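You operate a simulated robot arm through the tools that you are given. There is no shell and no other tool. Be economical: measure what you need, move in short steps, check, and stop when the job is done.

The job below is to be done with a simulated two-armed robot. You get a single attempt, and the scene is never put back.

## Task
Secure both tails before the rolls go out: one hangs loose, one has lifting tape.
Fine: press the flat-footed cream tube on the chucked roll, rub the cream roll's tape flat with the wood block, both tools back; pinch and drop nothing. Set down upright: cream tube with a flat foot, green handle on a wood block.

Only the result counts: the job must be done as asked and must still hold three seconds after the hand-in. Knocking over, shifting, dropping, spilling or breaking anything else fails it.

## Robot
Two 7-joint arms with two-finger parallel grippers on one trunk, on a base that drives. Base frame: it is fixed to the floor where the robot stands at the start and does not move with it; the origin is under the middle of the robot, x ahead of it, y to its left, z up. Units: m, degrees, N and s.
The left shoulder is at the start at [0.064, 0.182, 1.137], the right one opposite. With the tool pointing down near the work surface each hand reaches from about 0.28 to 0.74 m from the robot's upright axis, wherever it stands, measured 20 degrees to its own side. Places, roughly: black roller on an arm [0.7, 1, 1.1]; black spool with a tall hub [-1.75, 1.5, 1]; blue button on the rewinder [0.6, 1.2, 0.9]; blue handle on a grey block [-1.5, 1, 1]; blue post on the blue base [-1.4, 1.5, 0.9]; clear pane with a black post [0.7, 0.5, 1.1]; cream knob on the rewinder [0.7, 0.4, 0.9]; dark brown core [-1.75, 1, 1]; gold sliding weight [0.5, 0.6, 0.9]; green post slide [0.7, 0.7, 0.9]; grey slide block [0.5, 0.8, 0.9]; low red ring [-1.5, 1.25, 0.75]; orange felt strip [-1.5, 1, 1]; orange lever on the black stand [-1.3, 1, 1.2]; pink lever on the cream step [-1.7, 1.5, 1]; pink roll with two bare ends [-1.25, 1.25, 1]. Payload 3.91 kg a hand.
Tool frame (each hand has its own): the origin (TCP) lies between the finger pads and is the grasp point; the fingertips stand 0.03 m ahead of it; z points along the fingers, y is the line along which they close. Largest opening 0.11 m; finger width 0.02, thickness 0.01; the body of the gripper, 0.048 by 0.112 m, starts 0.055 m behind the TCP.
Orientation is that of the tool frame in the base frame, as a unit quaternion [x, y, z, w]. With the fingers straight down and closing along the base's y, the tool's x points along the base's -x, its y along +y and its z along -z.

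## Interface
- The arms move only by the tool step_arm. It takes "left_deltas", "right_deltas" or both (then of equal length, played together; a hand with none holds still); each is a list of rows, each a list of 3 entries, a list of its own where there are three numbers: the shift along the tool's x, y, z in units of 20 mm (1.0 is 20 mm), then the turn, a rotation vector about the tool's x, y, z in units of 5 degrees (1.0 is 5 degrees), then the gripper command, from -1 (shut) to 1 (fully open), values between in proportion. In form: [[[x, y, z], [ax, ay, az], fingers], ...]. A call has 1 to 10 rows; each row shifts and turns the commanded pose from where the row before left it, along the tool's axes as they then stand. A call with a number of a shift or a turn outside -1 to 1 is refused whole. Each row takes 0.2 s and may step no farther than 0.05 m and 8.6 degrees from the row before; otherwise, or with a gripper value out of range, the whole call is refused. A pose out of reach is approached as far as the arm can. The call stops where the force on the tool passes 50 N (or 10 N more than at its start, if that is more) or the arm is blocked; 0.2 s more then pass. Each finger travels about 0.072 m/s and halts on what it meets, pressing with about 41 N; the grip force reading is that of the motor and also rises with nothing between the fingers. The clock runs only during rows and for 0.2 s after the last one: add rows that do not move to give the fingers time. The reply holds the time, the measured pose of the TCP, the force on the tool along the base axes, the opening and the grip force, in the units named above and with some noise, with the torque about the TCP (base axes, N m) and any sound that the robot's microphone picked up.
- Cameras (640 x 400 px; columns grow to the right, rows downward): "scene" is now at [0.1873, 0.0439, 1.3497]; the picture's right is [0.47, -0.88, 0.00], its down [-0.37, -0.20, -0.91] and it looks along [0.80, 0.43, -0.42] (base axes); focal length 214 px, centre (320, 200). "left" rides on the left gripper at [0.072, -0.017, -0.103] in its tool frame; the picture's right is [0.23, 0.97, 0.00], its down [-0.76, 0.18, -0.62] and it looks along [-0.61, 0.14, 0.78] (tool axes); focal length 222 px, centre (320, 200). "right" rides on the right gripper at [0.072, 0.017, -0.103] in its tool frame; the picture's right is [-0.23, 0.97, 0.00], its down [-0.76, -0.18, -0.62] and it looks along [-0.61, -0.14, 0.78] (tool axes); focal length 222 px, centre (320, 200). There is no depth. A picture from a camera that has moved, and an enlarged one, comes with that camera's place and axes in the base frame and with its lens. The place of the scene camera against the robot may be out by one fixed shift of up to 0.018 m in any direction.
- snapshot(camera): a new picture of that camera. No time passes.
- slide_trunk(by): slides the trunk up (or, below 0, down) by that many m; the arms and the scene camera ride with it, the base frame stays. It gives what a move gives, with no picture.
- drive_base(legs): drives the robot by 1 to 6 legs, each [ahead, left, turn to the left] in m, m and degrees, along the robot's own axes; the way and the turn of a leg run together, so that a leg with both is an arc; at most 1.5 m and 180 degrees a leg. The arms and the cameras ride along, it lands a little off, and it stops where it bumps. It gives what a move gives.
- turn_head(pan, tilt): turns the head with the scene camera to pan (to the left, within 80 degrees either way) and tilt (down, from -29 to 69), counted from straight ahead of the robot. It gives what a move gives.
- zoom(camera, box): a new picture of the part [left, top, right, bottom] of that camera's present view, enlarged. No time passes.
- job_done(): hands the job in; it is judged then, once.

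Work in short steps. Places have to be worked out from the pictures, the camera data and where the tool is seen: move nearer, look again, correct. Check each grasp and each placing, and mend what went wrong. You have 120 turns and 100 pictures in all, those below and enlarged ones among them. Open the grippers and draw the arms clear of the work before you hand the job in, unless the task says otherwise; then end with one line.

The tools are called as name(argument=value, ...) on one line, values as JSON. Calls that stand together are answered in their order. step_arm: Moves the arms, as the interface text tells. Its arguments: {"type":"object","properties":{"left_deltas":{"type":"array","items":{"type":"array"}},"right_deltas":{"type":"array","items":{"type":"array"}}},"required":[]} The other tools are called the same way: slide_trunk (by) slides the trunk up or down; drive_base (legs) drives the base; turn_head (pan, tilt) turns the head that bears the scene camera; snapshot (camera) takes a picture; zoom (camera, box) takes an enlarged picture of a part of a camera's view; job_done () hands the job in.

At the start:

```text
t: 0.0
left_ee_pos: [0.2534, 0.3503, 1.2463]
left_tool_rot: [0.001, 1.0, 0.001, -0.001]
left_wrist_force: [-0.4, 0.3, 0.5]
left_wrist_torque: [0.03, 0.03, 0.0]
left_finger_gap: 0.1098
left_finger_force: 0.1
right_ee_pos: [0.3641, 0.0303, 1.2806]
right_tool_rot: [0.001, 1.0, -0.001, 0.0]
right_wrist_force: [1.0, 0.6, 0.1]
right_wrist_torque: [0.01, -0.02, 0.01]
right_finger_gap: 0.1097
right_finger_force: 0.0
trunk travel left (down, up): [-0.4, 0.114]
robot x, y, heading: [0.002, -0.0043, 0.1]
head pan, tilt: [28.1, 25.0]
```

scene: 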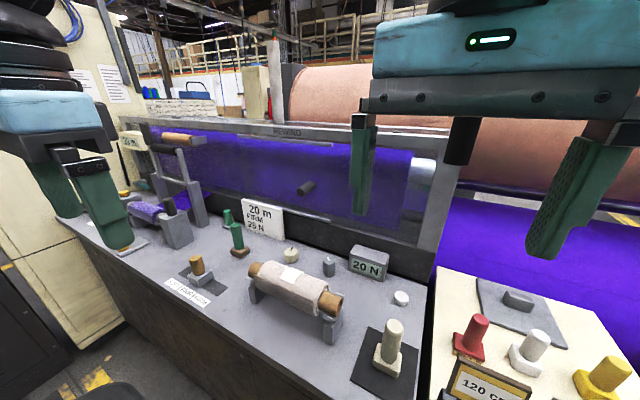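
right: 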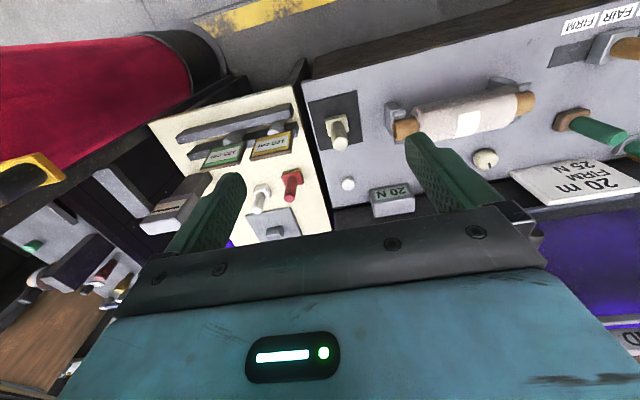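
left: 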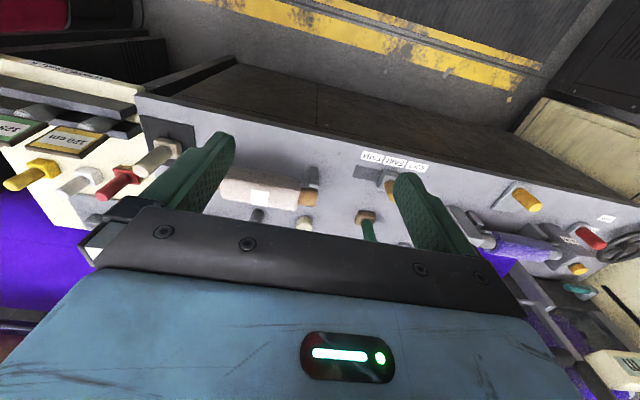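

I'll look closely at the scene to identify tools and rolls.

zoom(camera="scene", box=[60, 110, 260, 260])

zoom(camera="scene", box=[220, 190, 440, 400])

```text
2.67 times, centred on (160, 185) of scene
camera zoom: at [0.1873, 0.0439, 1.3497], right [0.47, -0.88, 0.0], down [-0.37, -0.2, -0.91], along [0.8, 0.43, -0.42], focal length 572 px, centre (747, 240)
```

zoom: 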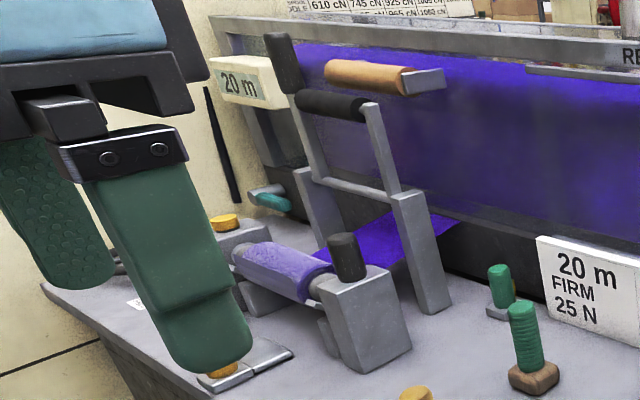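

```text
1.90 times, centred on (330, 295) of scene
camera zoom: at [0.1873, 0.0439, 1.3497], right [0.47, -0.88, 0.0], down [-0.37, -0.2, -0.91], along [0.8, 0.43, -0.42], focal length 408 px, centre (301, 19)
```

zoom: 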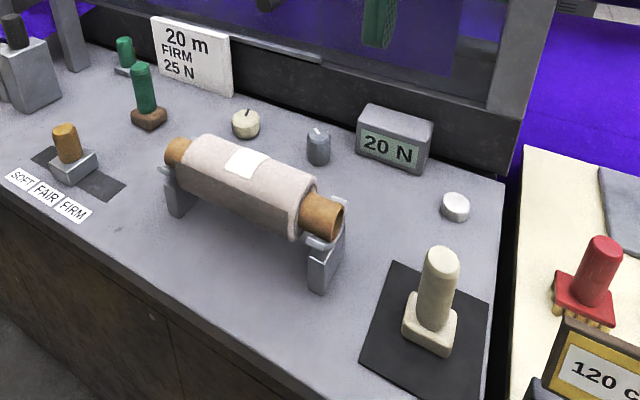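

The chucked roll is the lavender one near (0.56,1.0), the cream roll with the tape near (0.5,0.3), the cream tube near (0.51,0.04), and the green-handled block near (0.62,0.62). I'll drive left a bit for a better view of the chucked roll.

drive_base(legs=[[0, 0.45, 0]])

turn_head(pan=30, tilt=35)

snapshot(camera="scene")

snapshot(camera="left")

snapshot(camera="right")

```text
t: 4.4
left_ee_pos: [0.2533, 0.7915, 1.246]
left_tool_rot: [-0.001, 1.0, 0.001, 0.0]
left_wrist_force: [-0.6, 0.2, 0.0]
left_wrist_torque: [-0.01, -0.02, 0.02]
left_finger_gap: 0.1098
left_finger_force: 0.1
right_ee_pos: [0.363, 0.4735, 1.2792]
right_tool_rot: [-0.001, 1.0, -0.001, 0.0]
right_wrist_force: [-0.6, 0.8, -0.7]
right_wrist_torque: [-0.01, 0.0, 0.0]
right_finger_gap: 0.1099
right_finger_force: 0.0
trunk travel left (down, up): [-0.4, 0.114]
robot x, y, heading: [-0.0001, 0.4455, 0.1]
head pan, tilt: [28.1, 25.0]
```

```text
t: 5.1
left_ee_pos: [0.2536, 0.792, 1.2469]
left_tool_rot: [-0.002, 1.0, 0.0, 0.0]
left_wrist_force: [0.0, 0.2, 0.0]
left_wrist_torque: [0.0, 0.02, -0.02]
left_finger_gap: 0.11
left_finger_force: 0.1
right_ee_pos: [0.364, 0.4733, 1.2781]
right_tool_rot: [0.001, 1.0, 0.0, -0.001]
right_wrist_force: [-0.3, -0.4, 0.7]
right_wrist_torque: [-0.02, 0.0, -0.02]
right_finger_gap: 0.1099
right_finger_force: 0.1
trunk travel left (down, up): [-0.4, 0.114]
robot x, y, heading: [0.0012, 0.4411, 0.1]
head pan, tilt: [30.0, 35.0]
```

```text
94 pictures are left
camera scene: at [0.1851, 0.4863, 1.3434], right [0.48, -0.88, 0.0], down [-0.42, -0.23, -0.88], along [0.77, 0.42, -0.48], focal length 214 px, centre (320, 200)
```

scene: 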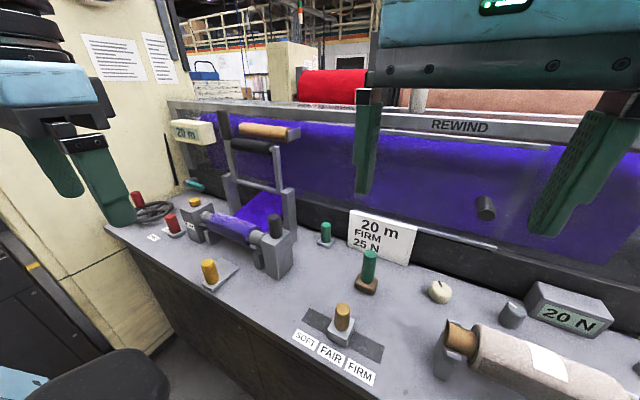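

```text
93 pictures are left
camera left: at [0.1812, 0.7736, 1.3503], right [-0.23, 0.97, 0.0], down [0.76, 0.18, 0.62], along [0.61, 0.14, -0.78], focal length 222 px, centre (320, 200)
```

left: 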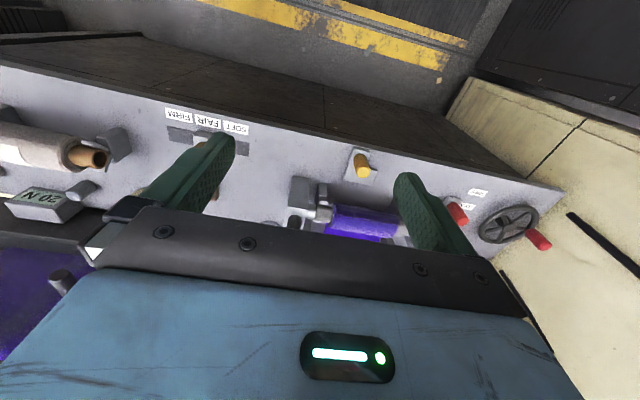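

```text
92 pictures are left
camera right: at [0.2932, 0.4918, 1.382], right [0.23, 0.97, 0.0], down [0.76, -0.18, 0.62], along [0.6, -0.14, -0.78], focal length 222 px, centre (320, 200)
```

right: 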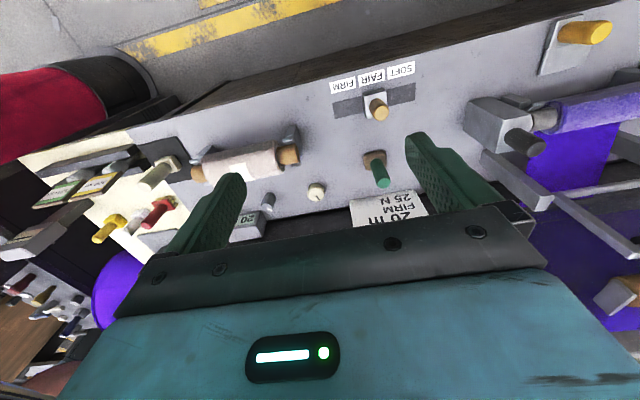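

The purple roll sits between two chucks with a purple sheet behind it. I'll zoom in on that and on the interesting tools.

zoom(camera="scene", box=[140, 110, 320, 290])

zoom(camera="left", box=[240, 140, 540, 270])

zoom(camera="right", box=[460, 70, 640, 200])

```text
2.22 times, centred on (230, 200) of scene
camera zoom: at [0.1851, 0.4863, 1.3434], right [0.48, -0.88, 0.0], down [-0.42, -0.23, -0.88], along [0.77, 0.42, -0.48], focal length 477 px, centre (520, 200)
```

zoom: 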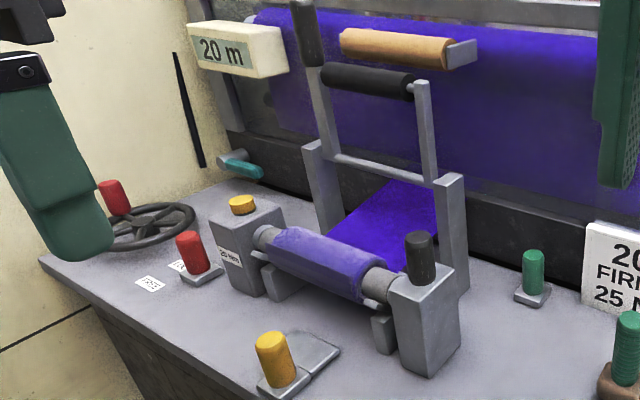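

```text
2.13 times, centred on (390, 205) of left
camera zoom: at [0.1812, 0.7736, 1.3503], right [-0.23, 0.97, 0.0], down [0.76, 0.18, 0.62], along [0.61, 0.14, -0.78], focal length 474 px, centre (171, 189)
```

zoom: 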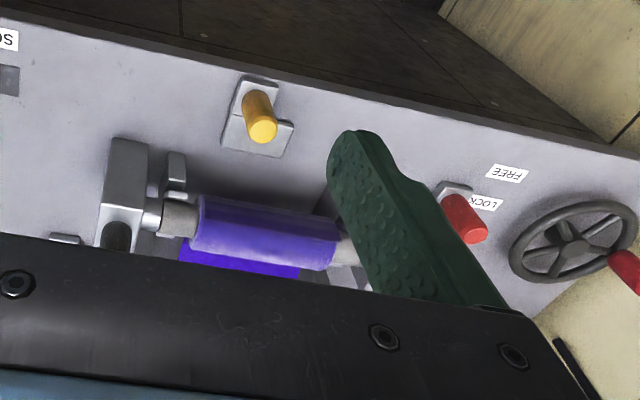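

```text
3.08 times, centred on (550, 135) of right
camera zoom: at [0.2932, 0.4918, 1.382], right [0.23, 0.97, 0.0], down [0.76, -0.18, 0.62], along [0.6, -0.14, -0.78], focal length 684 px, centre (-388, 400)
```

zoom: 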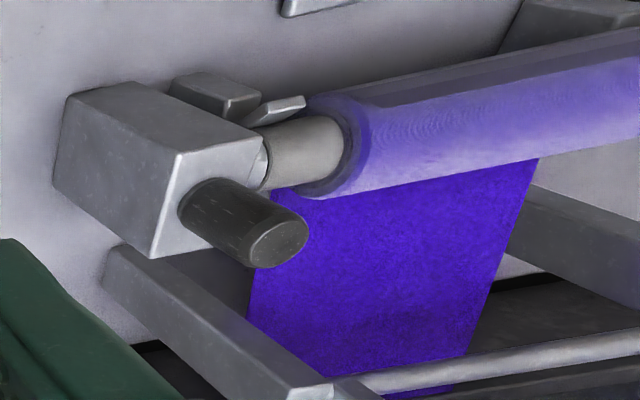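

The wood block stands at about (0.573, 0.559), table height about 0.865, handle top about 0.99. I'll clear the right hand to the right and bring the left hand towards a hover over the green handle.

step_arm(left_deltas=[[[-1, -0.6, 0.3], [0, 0, 0], 1], [[-1, -0.6, 0.3], [0, 0, 0], 1], [[-1, -0.6, 0.3], [0, 0, 0], 1], [[-1, -0.6, 0.3], [0, 0, 0], 1], [[-1, -0.6, 0.3], [0, 0, 0], 1], [[-1, -0.6, 0.3], [0, 0, 0], 1], [[-1, -0.6, 0.3], [0, 0, 0], 1], [[-1, -0.6, 0.3], [0, 0, 0], 1], [[-1, -0.6, 0.3], [0, 0, 0], 1], [[-1, -0.6, 0.3], [0, 0, 0], 1]], right_deltas=[[[0.3, -1, 0], [0, 0, 0], 1], [[0.3, -1, 0], [0, 0, 0], 1], [[0.3, -1, 0], [0, 0, 0], 1], [[0.3, -1, 0], [0, 0, 0], 1], [[0.3, -1, 0], [0, 0, 0], 1], [[0.3, -1, 0], [0, 0, 0], 1], [[0.3, -1, 0], [0, 0, 0], 1], [[0.3, -1, 0], [0, 0, 0], 1], [[0.3, -1, 0], [0, 0, 0], 1], [[0.3, -1, 0], [0, 0, 0], 1]])

snapshot(camera="left")

snapshot(camera="scene")

```text
t: 6.2
left_ee_pos: [0.3423, 0.7409, 1.2193]
left_tool_rot: [-0.002, 1.0, -0.001, 0.0]
left_wrist_force: [0.1, -0.1, 0.3]
left_wrist_torque: [-0.01, 0.02, 0.01]
left_finger_gap: 0.1098
left_finger_force: 0.1
right_ee_pos: [0.348, 0.3894, 1.2754]
right_tool_rot: [0.025, 1.0, 0.0, 0.0]
right_wrist_force: [42.7, 31.0, -15.8]
right_wrist_torque: [-3.75, 3.33, -3.81]
right_finger_gap: 0.11
right_finger_force: 0.0
trunk travel left (down, up): [-0.4, 0.114]
robot x, y, heading: [-0.0012, 0.4402, 0.1]
head pan, tilt: [30.0, 35.0]
stopped in row 5 (right hand): the force on the tool passed its limit at 80 N (the readings are from after the stop); the commanded pose is now the measured one
```

```text
88 pictures are left
camera left: at [0.2702, 0.7223, 1.3233], right [-0.23, 0.97, 0.0], down [0.76, 0.18, 0.62], along [0.61, 0.14, -0.78], focal length 222 px, centre (320, 200)
```

left: 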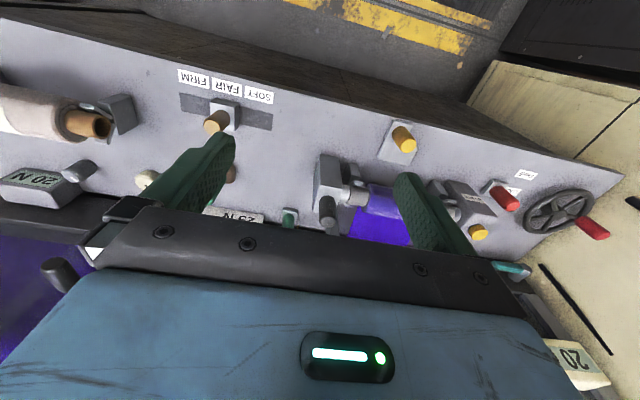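

```text
87 pictures are left
camera scene: at [0.1916, 0.4725, 1.3412], right [0.33, -0.94, 0.0], down [-0.47, -0.17, -0.86], along [0.81, 0.29, -0.5], focal length 214 px, centre (320, 200)
```

scene: 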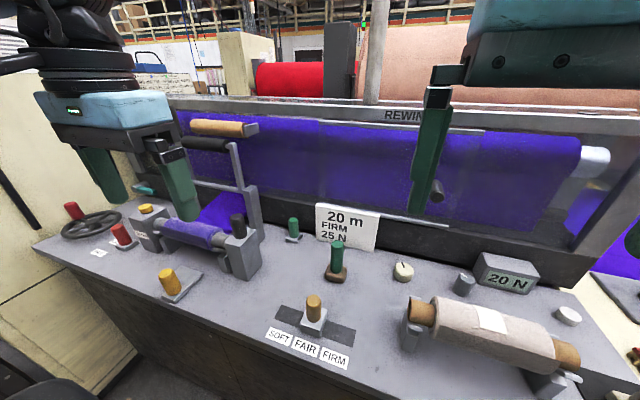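

The right hand seems to have pressed the robot's own head (its camera view twisted). I back it out forward and to the left, left hand holding.

step_arm(right_deltas=[[[-1, 0.6, 0], [0, 0, 0], 1], [[-1, 0.6, 0], [0, 0, 0], 1], [[-1, 0, 0.5], [0, 0, 0], 1], [[-1, 0, 0.5], [0, 0, 0], 1]])

snapshot(camera="scene")

```text
t: 7.2
left_ee_pos: [0.341, 0.7406, 1.2191]
left_tool_rot: [-0.001, 1.0, 0.0, 0.0]
left_wrist_force: [-0.2, 0.2, 0.2]
left_wrist_torque: [0.0, 0.0, 0.0]
left_finger_gap: 0.1099
left_finger_force: 0.1
right_ee_pos: [0.4229, 0.4107, 1.2596]
right_tool_rot: [0.016, 1.0, 0.001, 0.003]
right_wrist_force: [-0.3, -0.3, -0.7]
right_wrist_torque: [-0.01, 0.0, -0.01]
right_finger_gap: 0.1099
right_finger_force: 0.0
trunk travel left (down, up): [-0.4, 0.114]
robot x, y, heading: [-0.0, 0.4387, -0.1]
head pan, tilt: [30.0, 35.0]
```

```text
86 pictures are left
camera scene: at [0.1822, 0.4871, 1.3338], right [0.5, -0.86, 0.0], down [-0.5, -0.29, -0.82], along [0.71, 0.41, -0.57], focal length 214 px, centre (320, 200)
```

scene: 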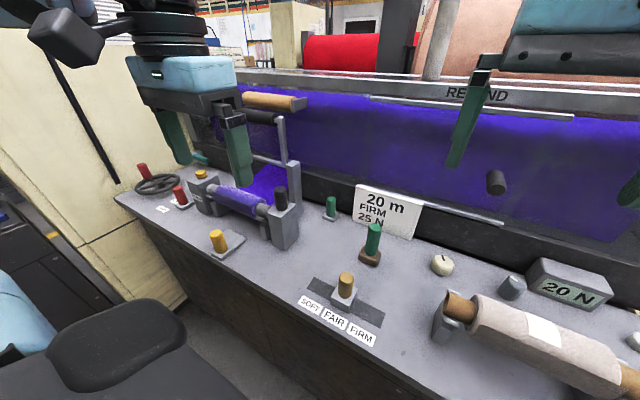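

The head recovered. Now the right hand goes right while staying forward of the head, and the left continues toward the green handle.

step_arm(right_deltas=[[[0, -1, 0], [0, 0, 0], 1], [[0, -1, 0], [0, 0, 0], 1], [[0, -1, 0], [0, 0, 0], 1], [[0, -1, 0], [0, 0, 0], 1], [[0, -1, 0], [0, 0, 0], 1], [[0, -1, 0], [0, 0, 0], 1], [[0, -1, 0], [0, 0, 0], 1], [[0, -1, 0], [0, 0, 0], 1], [[0, -1, 0], [0, 0, 0], 1], [[0, 0, 0], [0, 0, 0], 1]])

step_arm(left_deltas=[[[-1, -0.8, 0.3], [0, 0, 0], 1], [[-1, -0.8, 0.3], [0, 0, 0], 1], [[-1, -0.8, 0.3], [0, 0, 0], 1], [[-1, -0.8, 0.3], [0, 0, 0], 1], [[-1, -0.8, 0.3], [0, 0, 0], 1], [[-1, -0.8, 0.3], [0, 0, 0], 1], [[-1, -0.8, 0.3], [0, 0, 0], 1], [[-1, -0.8, 0.3], [0, 0, 0], 1], [[-1, -0.8, 0.3], [0, 0, 0], 1], [[-1, -0.8, 0.3], [0, 0, 0], 1]])

snapshot(camera="left")

snapshot(camera="scene")

```text
t: 9.4
left_ee_pos: [0.3407, 0.7407, 1.2206]
left_tool_rot: [-0.002, 1.0, 0.0, 0.0]
left_wrist_force: [-0.2, 0.5, 0.0]
left_wrist_torque: [0.0, -0.01, -0.02]
left_finger_gap: 0.1099
left_finger_force: 0.1
right_ee_pos: [0.4169, 0.2305, 1.2587]
right_tool_rot: [0.015, 1.0, 0.0, 0.002]
right_wrist_force: [-0.2, 0.1, -0.9]
right_wrist_torque: [0.0, 0.01, 0.0]
right_finger_gap: 0.1099
right_finger_force: 0.0
trunk travel left (down, up): [-0.4, 0.114]
robot x, y, heading: [-0.0011, 0.4391, 0.1]
head pan, tilt: [30.0, 35.0]
```

```text
t: 11.7
left_ee_pos: [0.5035, 0.6208, 1.1709]
left_tool_rot: [-0.002, 1.0, 0.0, 0.0]
left_wrist_force: [0.1, 0.0, 0.4]
left_wrist_torque: [-0.02, 0.01, -0.02]
left_finger_gap: 0.1099
left_finger_force: 0.1
left hand out of reach, approached as far as the arm can: row 8, 9, 10
right_ee_pos: [0.4157, 0.2309, 1.2604]
right_tool_rot: [0.016, 1.0, 0.001, 0.002]
right_wrist_force: [-0.6, 0.0, 0.3]
right_wrist_torque: [-0.02, 0.02, 0.01]
right_finger_gap: 0.1101
right_finger_force: 0.2
trunk travel left (down, up): [-0.4, 0.114]
robot x, y, heading: [0.0016, 0.4404, 0.1]
head pan, tilt: [30.0, 35.0]
```

```text
85 pictures are left
camera left: at [0.4321, 0.6029, 1.2752], right [-0.23, 0.97, 0.0], down [0.76, 0.18, 0.62], along [0.61, 0.14, -0.78], focal length 222 px, centre (320, 200)
```

left: 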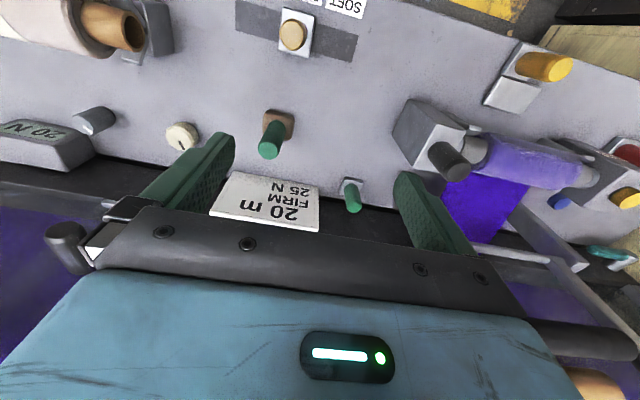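

```text
84 pictures are left
camera scene: at [0.1819, 0.4868, 1.3339], right [0.5, -0.86, 0.0], down [-0.5, -0.29, -0.82], along [0.71, 0.41, -0.57], focal length 214 px, centre (320, 200)
```

scene: 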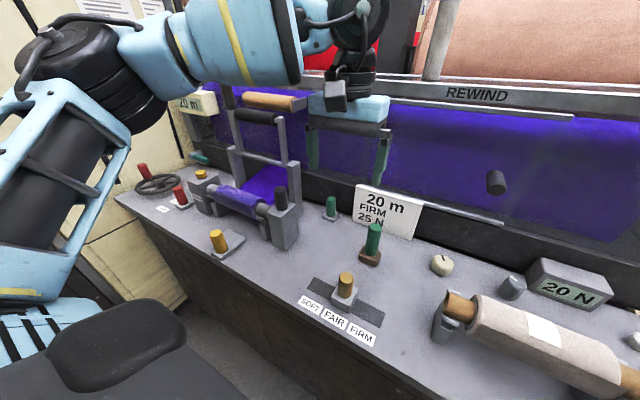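

The left camera puts the handle at about (0.588, 0.562), with its top at about z 0.985. At this height the arm is at its reach limit, so I go down and right first and read the pose.

step_arm(left_deltas=[[[0, -0.3, 1], [0, 0, 0], 1], [[0, -0.3, 1], [0, 0, 0], 1], [[0, -0.3, 1], [0, 0, 0], 1], [[0, 0, 1], [0, 0, 0], 1], [[0, 0, 0], [0, 0, 0], 1]])

snapshot(camera="left")

```text
t: 12.8
left_ee_pos: [0.5008, 0.6036, 1.0917]
left_tool_rot: [-0.001, 1.0, 0.0, 0.0]
left_wrist_force: [1.1, -1.1, -0.2]
left_wrist_torque: [-0.02, -0.03, -0.02]
left_finger_gap: 0.1102
left_finger_force: 0.1
right_ee_pos: [0.4156, 0.2301, 1.2604]
right_tool_rot: [0.016, 1.0, 0.001, 0.003]
right_wrist_force: [0.8, 0.1, -0.2]
right_wrist_torque: [-0.03, -0.01, 0.02]
right_finger_gap: 0.1097
right_finger_force: 0.0
trunk travel left (down, up): [-0.4, 0.114]
robot x, y, heading: [-0.0018, 0.4457, -0.0]
head pan, tilt: [30.0, 35.0]
```

```text
83 pictures are left
camera left: at [0.4295, 0.5848, 1.1953], right [-0.23, 0.97, 0.0], down [0.76, 0.18, 0.62], along [0.61, 0.14, -0.78], focal length 222 px, centre (320, 200)
```

left: 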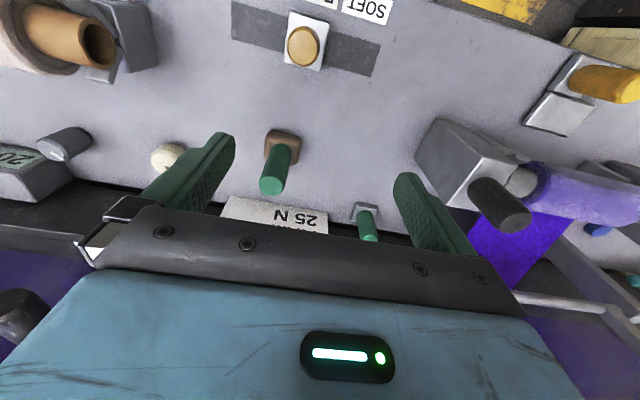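

The handle axis is at about (0.578, 0.562), top about 0.99. I move over it, staying above the top.

step_arm(left_deltas=[[[-0.97, -0.52, 0.3], [0, 0, 0], 1], [[-0.97, -0.52, 0.3], [0, 0, 0], 1], [[-0.97, -0.52, 0.3], [0, 0, 0], 1], [[-0.97, -0.52, 0.3], [0, 0, 0], 1], [[0, 0, 0], [0, 0, 0], 1]])

snapshot(camera="left")

```text
t: 14.1
left_ee_pos: [0.5116, 0.6002, 1.0889]
left_tool_rot: [-0.003, 1.0, -0.001, 0.0]
left_wrist_force: [0.6, 0.8, 0.4]
left_wrist_torque: [0.04, -0.06, 0.03]
left_finger_gap: 0.11
left_finger_force: 0.0
left hand out of reach, approached as far as the arm can: row 1, 2, 3, 4
right_ee_pos: [0.4156, 0.229, 1.2594]
right_tool_rot: [0.015, 1.0, 0.001, 0.004]
right_wrist_force: [0.1, 0.2, -0.6]
right_wrist_torque: [-0.02, -0.01, 0.01]
right_finger_gap: 0.1103
right_finger_force: 0.1
trunk travel left (down, up): [-0.4, 0.114]
robot x, y, heading: [-0.0032, 0.4419, -0.0]
head pan, tilt: [30.0, 35.0]
```

```text
82 pictures are left
camera left: at [0.4399, 0.581, 1.1927], right [-0.23, 0.97, 0.0], down [0.76, 0.18, 0.62], along [0.61, 0.14, -0.78], focal length 222 px, centre (320, 200)
```

left: 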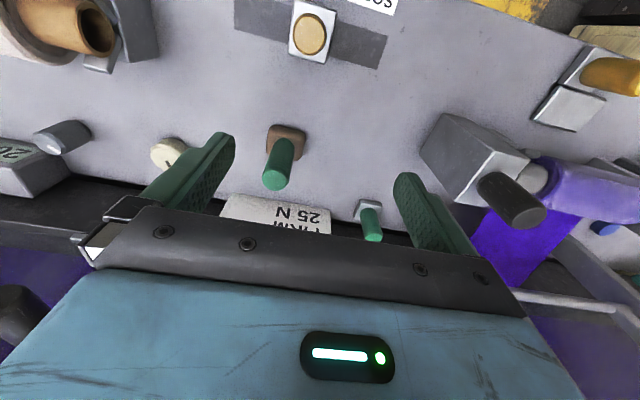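

The reach is limited by the wrist being above shoulder height, so I raise the trunk by 0.11.

slide_trunk(by=0.11)

step_arm(left_deltas=[[[0, -0.5, 1], [0, 0, 0], 1], [[0, -0.5, 1], [0, 0, 0], 1], [[0, -0.5, 1], [0, 0, 0], 1], [[0, -0.4, 1], [0, 0, 0], 1], [[-0.8, 0, 1], [0, 0, 0], 1], [[-0.8, 0, 0.8], [0, 0, 0], 1], [[-0.8, 0, 0.5], [0, 0, 0], 1], [[-0.8, 0, 0], [0, 0, 0], 1], [[0, 0, 0], [0, 0, 0], 1]])

snapshot(camera="left")

```text
t: 15.5
left_ee_pos: [0.4513, 0.6012, 1.3451]
left_tool_rot: [-0.003, 0.988, 0.0, 0.152]
left_wrist_force: [0.0, 0.7, -1.0]
left_wrist_torque: [-0.01, 0.01, -0.02]
left_finger_gap: 0.11
left_finger_force: 0.0
right_ee_pos: [0.4195, 0.2303, 1.3678]
right_tool_rot: [0.016, 1.0, 0.0, 0.001]
right_wrist_force: [0.5, 0.3, -0.7]
right_wrist_torque: [-0.02, 0.03, 0.01]
right_finger_gap: 0.1098
right_finger_force: 0.2
trunk travel left (down, up): [-0.51, 0.004]
robot x, y, heading: [0.0006, 0.4427, 0.0]
head pan, tilt: [30.0, 35.0]
```

```text
t: 17.5
left_ee_pos: [0.526, 0.6209, 1.2565]
left_tool_rot: [-0.002, 0.988, -0.001, 0.153]
left_wrist_force: [-0.9, 0.1, 0.0]
left_wrist_torque: [-0.01, 0.02, -0.02]
left_finger_gap: 0.11
left_finger_force: 0.1
left hand out of reach, approached as far as the arm can: row 1, 2, 3, 4, 5, 6, 7, 8
right_ee_pos: [0.4179, 0.2296, 1.3686]
right_tool_rot: [0.015, 1.0, 0.001, 0.003]
right_wrist_force: [-0.3, -0.8, 0.0]
right_wrist_torque: [-0.02, 0.01, -0.02]
right_finger_gap: 0.11
right_finger_force: 0.0
trunk travel left (down, up): [-0.51, 0.004]
robot x, y, heading: [-0.0007, 0.4436, 0.0]
head pan, tilt: [30.0, 35.0]
```

```text
81 pictures are left
camera left: at [0.4276, 0.6024, 1.3335], right [-0.22, 0.97, -0.07], down [0.54, 0.18, 0.82], along [0.82, 0.14, -0.56], focal length 222 px, centre (320, 200)
```

left: 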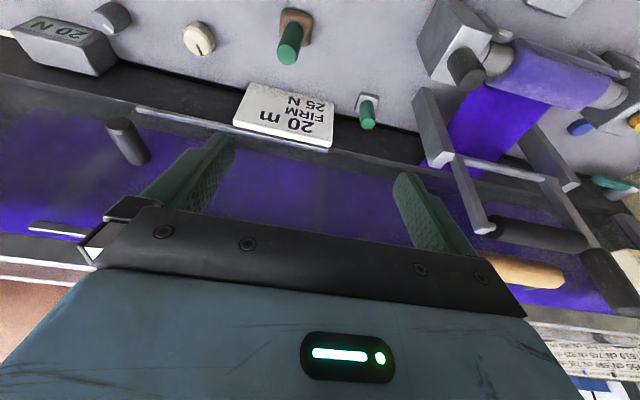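

The arm followed along while out of reach and tilted. I bring it back and upright: retract, lower, and turn about the tool's y.

step_arm(left_deltas=[[[0.9, 0, 0.5], [0, 0, 0], 1], [[0.9, 0, 0.6], [0, 0.5, 0], 1], [[0.9, 0, 0.6], [0, 0.6, 0], 1], [[0.9, 0, 0.7], [0, 0.6, 0], 1], [[0.6, 0, 0.8], [0, 0.6, 0], 1], [[0.6, 0, 0.8], [0, 0.6, 0], 1], [[0, 0, 0.8], [0, 0.62, 0], 1], [[0, 0, 0], [0, 0, 0], 1]])

```text
t: 19.3
left_ee_pos: [0.4503, 0.6219, 1.1411]
left_tool_rot: [-0.002, 1.0, 0.0, 0.001]
left_wrist_force: [0.4, 0.0, 0.3]
left_wrist_torque: [0.0, -0.03, 0.03]
left_finger_gap: 0.1101
left_finger_force: 0.0
right_ee_pos: [0.4177, 0.2303, 1.3696]
right_tool_rot: [0.016, 1.0, 0.001, 0.004]
right_wrist_force: [0.5, 0.5, 0.8]
right_wrist_torque: [0.0, -0.01, -0.01]
right_finger_gap: 0.1101
right_finger_force: 0.0
trunk travel left (down, up): [-0.51, 0.004]
robot x, y, heading: [0.0022, 0.4419, 0.2]
head pan, tilt: [30.0, 35.0]
```

Upright again. Now go to the hover pose in short rows.

step_arm(left_deltas=[[[0, -0.5, 0.7], [0, 0, 0], 1], [[0, -0.5, 0.7], [0, 0, 0], 1], [[-0.8, -0.4, 0.5], [0, 0, 0], 1], [[-0.8, -0.4, 0.5], [0, 0, 0], 1], [[-0.8, -0.4, 0.5], [0, 0, 0], 1], [[-0.8, -0.4, 0.5], [0, 0, 0], 1], [[-0.8, -0.4, 0.4], [0, 0, 0], 1], [[-0.8, 0, 0.2], [0, 0, 0], 1], [[-0.8, 0, 0], [0, 0, 0], 1], [[-0.8, 0, 0], [0, 0, 0], 1]])

snapshot(camera="left")

```text
t: 21.5
left_ee_pos: [0.513, 0.6438, 1.0791]
left_tool_rot: [-0.002, 1.0, -0.002, 0.001]
left_wrist_force: [-0.6, 0.0, -0.8]
left_wrist_torque: [-0.01, 0.0, -0.02]
left_finger_gap: 0.1101
left_finger_force: 0.0
left hand out of reach, approached as far as the arm can: row 3, 4, 5, 6, 7, 8, 9, 10
right_ee_pos: [0.4183, 0.231, 1.3693]
right_tool_rot: [0.015, 1.0, 0.0, 0.002]
right_wrist_force: [0.1, 0.6, -0.2]
right_wrist_torque: [0.0, 0.02, -0.02]
right_finger_gap: 0.11
right_finger_force: 0.1
trunk travel left (down, up): [-0.51, 0.004]
robot x, y, heading: [0.0002, 0.4457, 0.1]
head pan, tilt: [30.0, 35.0]
```

```text
80 pictures are left
camera left: at [0.4404, 0.6273, 1.1833], right [-0.23, 0.97, 0.0], down [0.76, 0.18, 0.62], along [0.61, 0.14, -0.78], focal length 222 px, centre (320, 200)
```

left: 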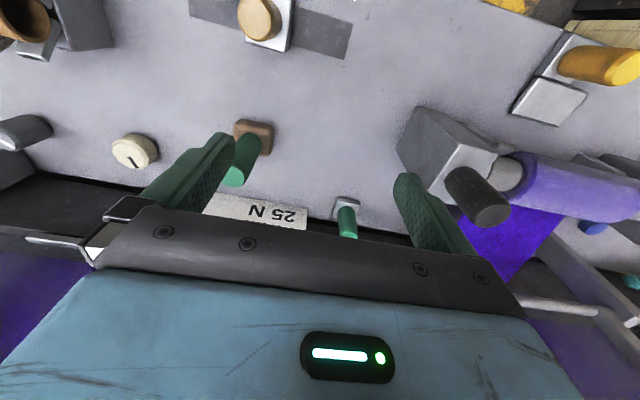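

The inward sector is limiting, so I drive the base right by 0.1 so that the handle sits about 20° to the left side, then try again.

drive_base(legs=[[0, -0.1, 0]])

step_arm(left_deltas=[[[-0.7, 0.1, 0], [0, 0, 0], 1], [[-0.7, 0.2, 0], [0, 0, 0], 1], [[-0.7, 0.2, 0], [0, 0, 0], 1], [[-0.7, 0.2, 0], [0, 0, 0], 1], [[0, 0, 0], [0, 0, 0], 1]])

snapshot(camera="scene")

```text
t: 23.0
left_ee_pos: [0.5116, 0.5475, 1.0797]
left_tool_rot: [-0.003, 1.0, -0.001, 0.002]
left_wrist_force: [0.5, -0.4, 0.1]
left_wrist_torque: [0.03, -0.03, -0.01]
left_finger_gap: 0.1099
left_finger_force: 0.0
right_ee_pos: [0.4186, 0.133, 1.3696]
right_tool_rot: [0.015, 1.0, 0.001, 0.004]
right_wrist_force: [-0.1, -0.4, -1.1]
right_wrist_torque: [-0.01, 0.0, 0.0]
right_finger_gap: 0.1098
right_finger_force: 0.0
trunk travel left (down, up): [-0.51, 0.004]
robot x, y, heading: [0.0034, 0.341, 0.2]
head pan, tilt: [30.0, 35.0]
```

```text
t: 24.2
left_ee_pos: [0.5427, 0.5809, 1.0859]
left_tool_rot: [-0.004, 1.0, -0.002, 0.002]
left_wrist_force: [0.3, 0.5, -0.1]
left_wrist_torque: [0.0, 0.0, 0.01]
left_finger_gap: 0.1098
left_finger_force: 0.1
left hand out of reach, approached as far as the arm can: row 1, 2, 3, 4
right_ee_pos: [0.4179, 0.1311, 1.37]
right_tool_rot: [0.015, 1.0, 0.001, 0.004]
right_wrist_force: [-0.6, -0.1, 0.1]
right_wrist_torque: [0.03, -0.02, -0.02]
right_finger_gap: 0.1102
right_finger_force: 0.0
trunk travel left (down, up): [-0.51, 0.004]
robot x, y, heading: [-0.0023, 0.3425, 0.4]
head pan, tilt: [30.0, 35.0]
```

```text
79 pictures are left
camera scene: at [0.0827, 0.3872, 1.4637], right [0.5, -0.86, 0.0], down [-0.5, -0.29, -0.82], along [0.71, 0.41, -0.57], focal length 214 px, centre (320, 200)
```

scene: 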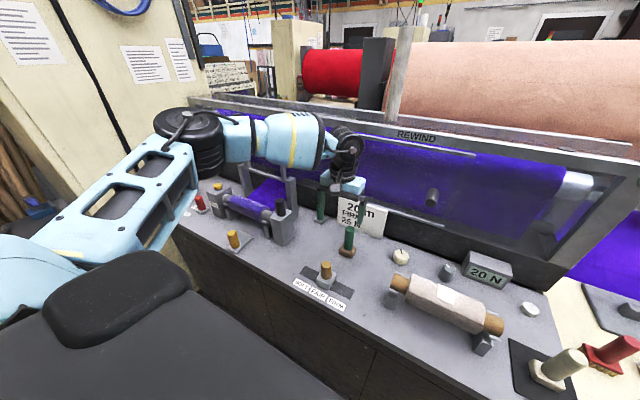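

Raising the trunk also moved the head and shoulders back by about 0.1 m, which costs reach. I lift the hand away and slide the trunk back down.

step_arm(left_deltas=[[[1, 0.5, -1], [0, 0, 0], 1], [[1, 0.5, -1], [0, 0, 0], 1], [[1, 0.5, -1], [0, 0, 0], 1], [[1, 0.5, -1], [0, 0, 0], 1], [[1, 0.5, -1], [0, 0, 0], 1], [[0, 0, -1], [0, 0, 0], 1], [[0, 0, -1], [0, 0, 0], 1], [[0, 0, 0], [0, 0, 0], 1]])

slide_trunk(by=-0.11)

snapshot(camera="scene")

```text
t: 26.0
left_ee_pos: [0.4406, 0.6309, 1.2237]
left_tool_rot: [-0.004, 1.0, -0.002, 0.0]
left_wrist_force: [-0.9, -1.2, -0.3]
left_wrist_torque: [0.04, -0.02, 0.04]
left_finger_gap: 0.1097
left_finger_force: 0.1
right_ee_pos: [0.4199, 0.132, 1.3695]
right_tool_rot: [0.015, 1.0, 0.001, 0.002]
right_wrist_force: [0.6, 0.1, 0.1]
right_wrist_torque: [-0.01, 0.01, 0.03]
right_finger_gap: 0.1101
right_finger_force: 0.0
trunk travel left (down, up): [-0.51, 0.004]
robot x, y, heading: [-0.0005, 0.3425, 0.5]
head pan, tilt: [30.0, 35.0]
```

```text
t: 27.4
left_ee_pos: [0.4406, 0.6324, 1.1147]
left_tool_rot: [-0.004, 1.0, -0.002, 0.001]
left_wrist_force: [0.4, 0.7, 0.3]
left_wrist_torque: [0.02, 0.0, 0.02]
left_finger_gap: 0.1101
left_finger_force: 0.1
right_ee_pos: [0.4179, 0.1319, 1.2606]
right_tool_rot: [0.014, 1.0, 0.001, 0.003]
right_wrist_force: [0.6, 0.5, 0.4]
right_wrist_torque: [0.01, -0.01, -0.03]
right_finger_gap: 0.1101
right_finger_force: 0.1
trunk travel left (down, up): [-0.4, 0.114]
robot x, y, heading: [-0.0015, 0.3464, 0.5]
head pan, tilt: [30.0, 35.0]
```

```text
78 pictures are left
camera scene: at [0.1816, 0.3878, 1.334], right [0.5, -0.86, 0.0], down [-0.5, -0.29, -0.82], along [0.71, 0.41, -0.57], focal length 214 px, centre (320, 200)
```

scene: 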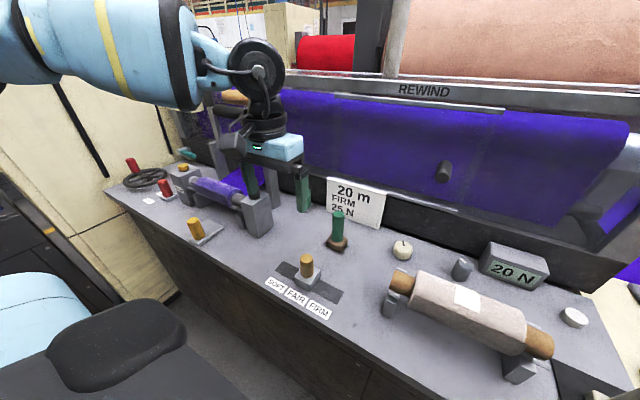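

Back at the original trunk height with the robot at y=0.346. Try the hover again.

step_arm(left_deltas=[[[0, -0.5, 0.6], [0, 0, 0], 1], [[0, -0.5, 0.6], [0, 0, 0], 1], [[-0.8, -0.5, 0.4], [0, 0, 0], 1], [[-0.8, -0.5, 0.4], [0, 0, 0], 1], [[-0.8, -0.5, 0.4], [0, 0, 0], 1], [[-0.8, -0.5, 0.3], [0, 0, 0], 1], [[-0.8, -0.5, 0], [0, 0, 0], 1], [[-0.8, 0, 0], [0, 0, 0], 1], [[0, 0, 0], [0, 0, 0], 1]])

snapshot(camera="left")

```text
t: 29.4
left_ee_pos: [0.5363, 0.5617, 1.0613]
left_tool_rot: [-0.004, 1.0, -0.002, 0.002]
left_wrist_force: [0.1, -0.1, 0.1]
left_wrist_torque: [-0.02, -0.01, -0.01]
left_finger_gap: 0.1101
left_finger_force: 0.0
right_ee_pos: [0.4174, 0.1329, 1.2597]
right_tool_rot: [0.015, 1.0, 0.002, 0.004]
right_wrist_force: [-0.2, 0.9, 0.4]
right_wrist_torque: [-0.03, 0.0, 0.03]
right_finger_gap: 0.11
right_finger_force: 0.1
trunk travel left (down, up): [-0.4, 0.114]
robot x, y, heading: [0.0016, 0.3454, 0.1]
head pan, tilt: [30.0, 35.0]
```

```text
77 pictures are left
camera left: at [0.4641, 0.544, 1.165], right [-0.23, 0.97, 0.0], down [0.76, 0.19, 0.62], along [0.61, 0.14, -0.78], focal length 222 px, centre (320, 200)
```

left: 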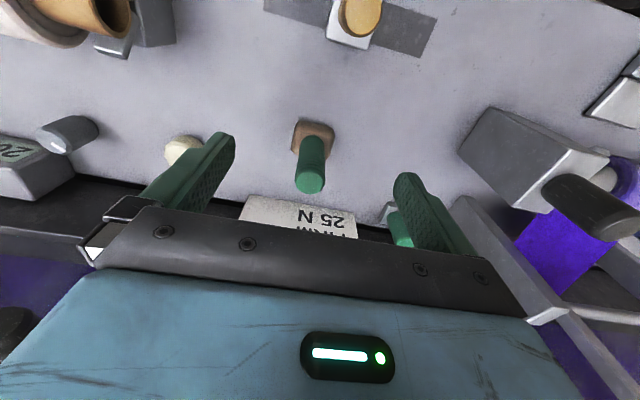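

The handle is at (0.583, 0.561), diameter about 28 mm, top z 0.988. I move over it and descend to TCP z 0.965.

step_arm(left_deltas=[[[-0.8, 0, 0], [0, 0, 0], 1], [[-0.8, 0, 0], [0, 0, 0], 1], [[-0.7, 0, 0.5], [0, 0, 0], 1], [[0, 0, 1], [0, 0, 0], 1], [[0, 0, 1], [0, 0, 0], 1], [[0, 0, 1], [0, 0, 0], 1], [[0, 0, 1], [0, 0, 0], 1], [[0, 0, 0.3], [0, 0, 0], 1], [[0, 0, 0], [0, 0, 0], 1]])

snapshot(camera="left")

```text
t: 31.4
left_ee_pos: [0.5824, 0.5623, 0.9657]
left_tool_rot: [-0.003, 1.0, -0.001, 0.0]
left_wrist_force: [0.1, 0.8, 0.8]
left_wrist_torque: [-0.03, 0.01, 0.03]
left_finger_gap: 0.1099
left_finger_force: 0.1
right_ee_pos: [0.4189, 0.132, 1.259]
right_tool_rot: [0.015, 1.0, 0.001, 0.003]
right_wrist_force: [0.9, -0.5, -0.2]
right_wrist_torque: [-0.02, 0.0, 0.0]
right_finger_gap: 0.1099
right_finger_force: 0.0
trunk travel left (down, up): [-0.4, 0.114]
robot x, y, heading: [-0.0003, 0.3435, 0.2]
head pan, tilt: [30.0, 35.0]
```

```text
76 pictures are left
camera left: at [0.5105, 0.5438, 1.0689], right [-0.23, 0.97, 0.0], down [0.76, 0.19, 0.62], along [0.61, 0.14, -0.78], focal length 222 px, centre (320, 200)
```

left: 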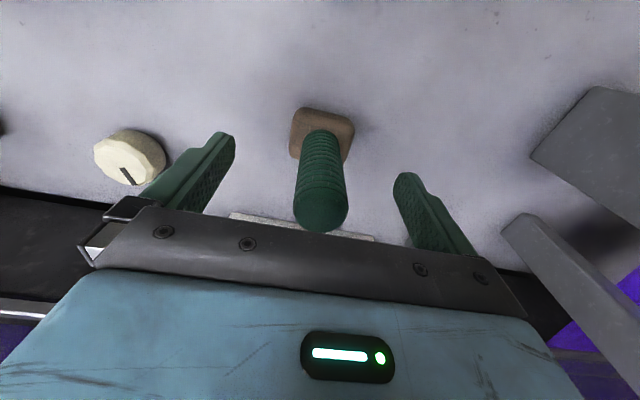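

Well centred. Close the fingers.

step_arm(left_deltas=[[[0, 0, 0], [0, 0, 0], -1], [[0, 0, 0], [0, 0, 0], -1], [[0, 0, 0], [0, 0, 0], -1], [[0, 0, 0], [0, 0, 0], -1], [[0, 0, 0], [0, 0, 0], -1], [[0, 0, 0], [0, 0, 0], -1]])

```text
t: 32.8
left_ee_pos: [0.583, 0.5616, 0.9652]
left_tool_rot: [-0.004, 1.0, -0.003, 0.002]
left_wrist_force: [0.6, 1.1, 2.0]
left_wrist_torque: [0.12, -0.07, -0.01]
left_finger_gap: 0.0308
left_finger_force: 41.2
right_ee_pos: [0.4188, 0.1313, 1.259]
right_tool_rot: [0.015, 1.0, 0.001, 0.003]
right_wrist_force: [-0.5, 0.4, -0.9]
right_wrist_torque: [0.01, -0.02, 0.0]
right_finger_gap: 0.1101
right_finger_force: 0.1
trunk travel left (down, up): [-0.4, 0.114]
robot x, y, heading: [-0.0017, 0.3462, 0.1]
head pan, tilt: [30.0, 35.0]
```

Gripped (gap 31 mm). Lift, drawing back slightly.

step_arm(left_deltas=[[[0, 0, -0.7], [0, 0, 0], -1], [[0, 0, -0.7], [0, 0, 0], -1], [[0.3, 0, -0.8], [0, 0, 0], -1], [[0.5, 0, -0.8], [0, 0, 0], -1], [[0.5, 0, -0.8], [0, 0, 0], -1], [[0.6, 0, -0.8], [0, 0, 0], -1], [[0.6, 0, -0.8], [0, 0, 0], -1], [[0.6, 0, 0], [0, 0, 0], -1], [[0, 0, 0], [0, 0, 0], -1]])

snapshot(camera="left")

snapshot(camera="scene")

```text
t: 34.8
left_ee_pos: [0.5215, 0.5646, 1.073]
left_tool_rot: [-0.003, 1.0, -0.001, 0.001]
left_wrist_force: [-0.3, -0.1, -2.4]
left_wrist_torque: [0.0, 0.04, 0.02]
left_finger_gap: 0.0309
left_finger_force: 41.1
right_ee_pos: [0.4198, 0.1307, 1.2584]
right_tool_rot: [0.015, 1.0, 0.0, 0.003]
right_wrist_force: [0.4, -0.5, -0.7]
right_wrist_torque: [0.01, -0.01, 0.02]
right_finger_gap: 0.11
right_finger_force: 0.2
trunk travel left (down, up): [-0.4, 0.114]
robot x, y, heading: [0.0048, 0.3425, 0.4]
head pan, tilt: [30.0, 35.0]
```

```text
75 pictures are left
camera left: at [0.4491, 0.5453, 1.1771], right [-0.23, 0.97, 0.0], down [0.76, 0.19, 0.62], along [0.61, 0.14, -0.78], focal length 222 px, centre (320, 200)
```

left: 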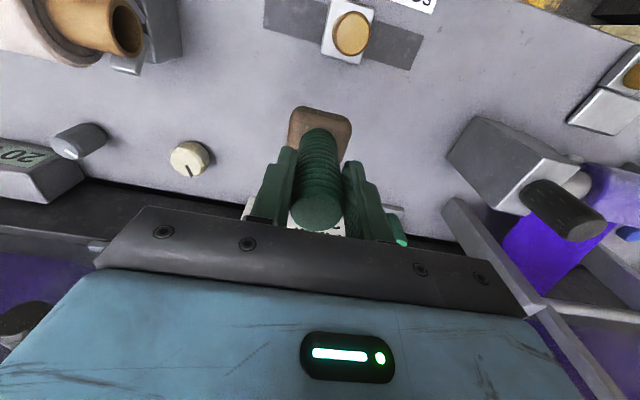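

```text
74 pictures are left
camera scene: at [0.1821, 0.3878, 1.3338], right [0.5, -0.86, 0.0], down [-0.5, -0.29, -0.82], along [0.71, 0.41, -0.57], focal length 214 px, centre (320, 200)
```

scene: 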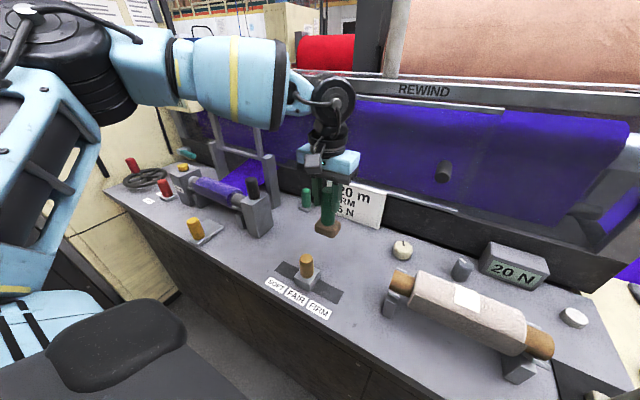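

Holding the block (bottom about 0.10 below the TCP). Tape triangulates to about (0.479, 0.275, 0.998). I raise and retract, then drive right and look.

step_arm(left_deltas=[[[0.6, 0, -1], [0, 0, 0], -1], [[0.6, 0, -1], [0, 0, 0], -1], [[0.6, 0, -1], [0, 0, 0], -1], [[0.6, 0, -1], [0, 0, 0], -1], [[0.6, 0, -1], [0, 0, 0], -1], [[0.6, 0, -1], [0, 0, 0], -1], [[0, 0, 0], [0, 0, 0], -1]])

drive_base(legs=[[0, -0.25, 0]])

snapshot(camera="left")

turn_head(pan=20, tilt=45)

snapshot(camera="scene")

```text
t: 36.4
left_ee_pos: [0.4507, 0.5621, 1.1924]
left_tool_rot: [-0.004, 1.0, -0.002, 0.0]
left_wrist_force: [-0.5, -0.6, -1.7]
left_wrist_torque: [0.03, 0.04, -0.04]
left_finger_gap: 0.0312
left_finger_force: 40.8
right_ee_pos: [0.4197, 0.1318, 1.26]
right_tool_rot: [0.015, 1.0, 0.001, 0.002]
right_wrist_force: [0.1, 0.3, -0.5]
right_wrist_torque: [0.01, 0.0, 0.03]
right_finger_gap: 0.1102
right_finger_force: 0.0
trunk travel left (down, up): [-0.4, 0.114]
robot x, y, heading: [-0.0023, 0.3447, 0.4]
head pan, tilt: [30.0, 35.0]
```

```text
t: 39.2
left_ee_pos: [0.4507, 0.3122, 1.1923]
left_tool_rot: [-0.003, 1.0, -0.002, 0.001]
left_wrist_force: [0.1, -0.3, -0.9]
left_wrist_torque: [0.01, 0.03, 0.0]
left_finger_gap: 0.0311
left_finger_force: 40.3
right_ee_pos: [0.4193, -0.1182, 1.2594]
right_tool_rot: [0.015, 1.0, 0.0, 0.003]
right_wrist_force: [-0.5, -0.5, -0.2]
right_wrist_torque: [0.02, 0.02, -0.02]
right_finger_gap: 0.1099
right_finger_force: 0.1
trunk travel left (down, up): [-0.4, 0.114]
robot x, y, heading: [0.0015, 0.0952, 0.1]
head pan, tilt: [30.0, 35.0]
```

```text
73 pictures are left
camera left: at [0.3796, 0.2946, 1.2965], right [-0.23, 0.97, 0.0], down [0.76, 0.18, 0.62], along [0.61, 0.14, -0.78], focal length 222 px, centre (320, 200)
```

left: 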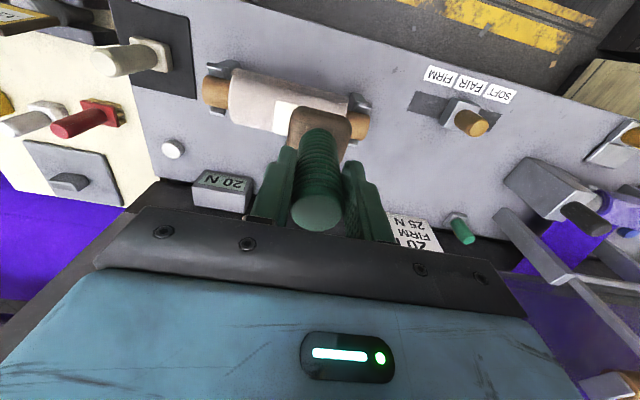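

```text
t: 39.9
left_ee_pos: [0.4517, 0.313, 1.1921]
left_tool_rot: [-0.002, 1.0, -0.002, 0.002]
left_wrist_force: [1.0, 0.2, -0.9]
left_wrist_torque: [0.01, 0.01, -0.01]
left_finger_gap: 0.0309
left_finger_force: 40.7
right_ee_pos: [0.4196, -0.1184, 1.2588]
right_tool_rot: [0.016, 1.0, 0.001, 0.003]
right_wrist_force: [-0.3, -0.1, 0.6]
right_wrist_torque: [0.01, -0.01, 0.0]
right_finger_gap: 0.1101
right_finger_force: 0.1
trunk travel left (down, up): [-0.4, 0.114]
robot x, y, heading: [-0.0007, 0.0933, 0.1]
head pan, tilt: [20.0, 45.0]
```

```text
72 pictures are left
camera scene: at [0.1829, 0.1227, 1.3191], right [0.34, -0.94, 0.0], down [-0.66, -0.24, -0.71], along [0.66, 0.24, -0.71], focal length 214 px, centre (320, 200)
```

scene: 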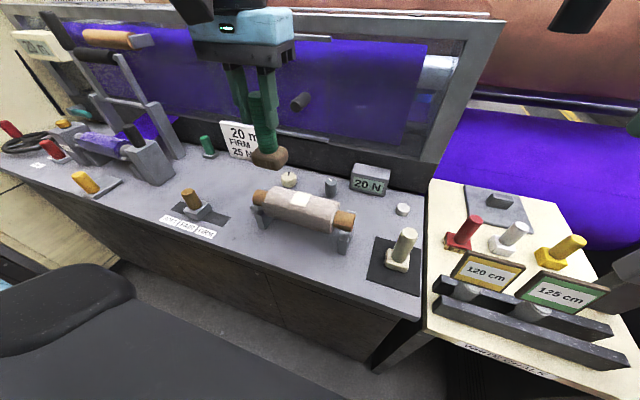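

Tape estimated about (0.48, 0.273, 1.0). Zoom in on it from both views.

zoom(camera="scene", box=[240, 170, 370, 250])

zoom(camera="left", box=[190, 50, 390, 175])

```text
4.92 times, centred on (305, 210) of scene
camera zoom: at [0.1829, 0.1227, 1.3191], right [0.34, -0.94, 0.0], down [-0.66, -0.24, -0.71], along [0.66, 0.24, -0.71], focal length 1056 px, centre (394, 151)
```

zoom: 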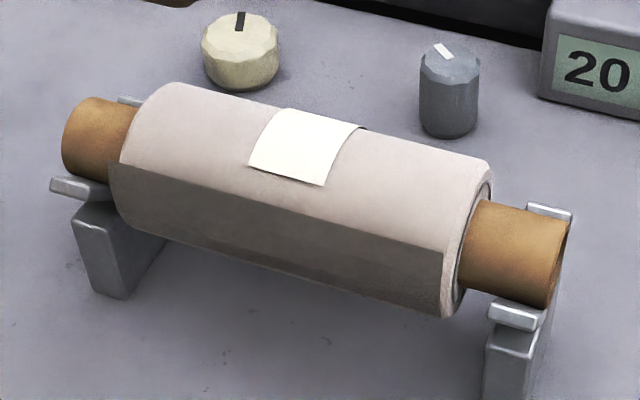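

```text
3.20 times, centred on (290, 112) of left
camera zoom: at [0.3796, 0.2946, 1.2965], right [-0.23, 0.97, 0.0], down [0.76, 0.18, 0.62], along [0.61, 0.14, -0.78], focal length 711 px, centre (416, 480)
```

zoom: 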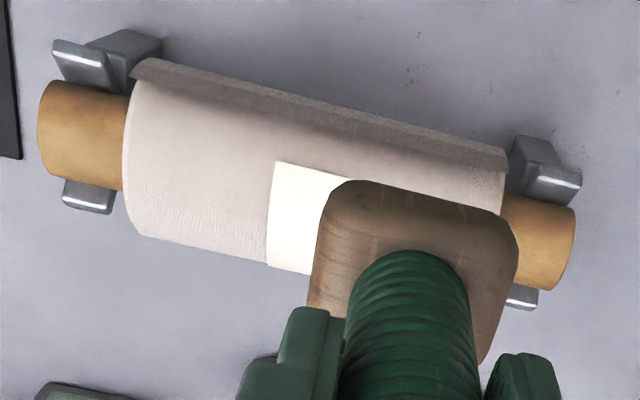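

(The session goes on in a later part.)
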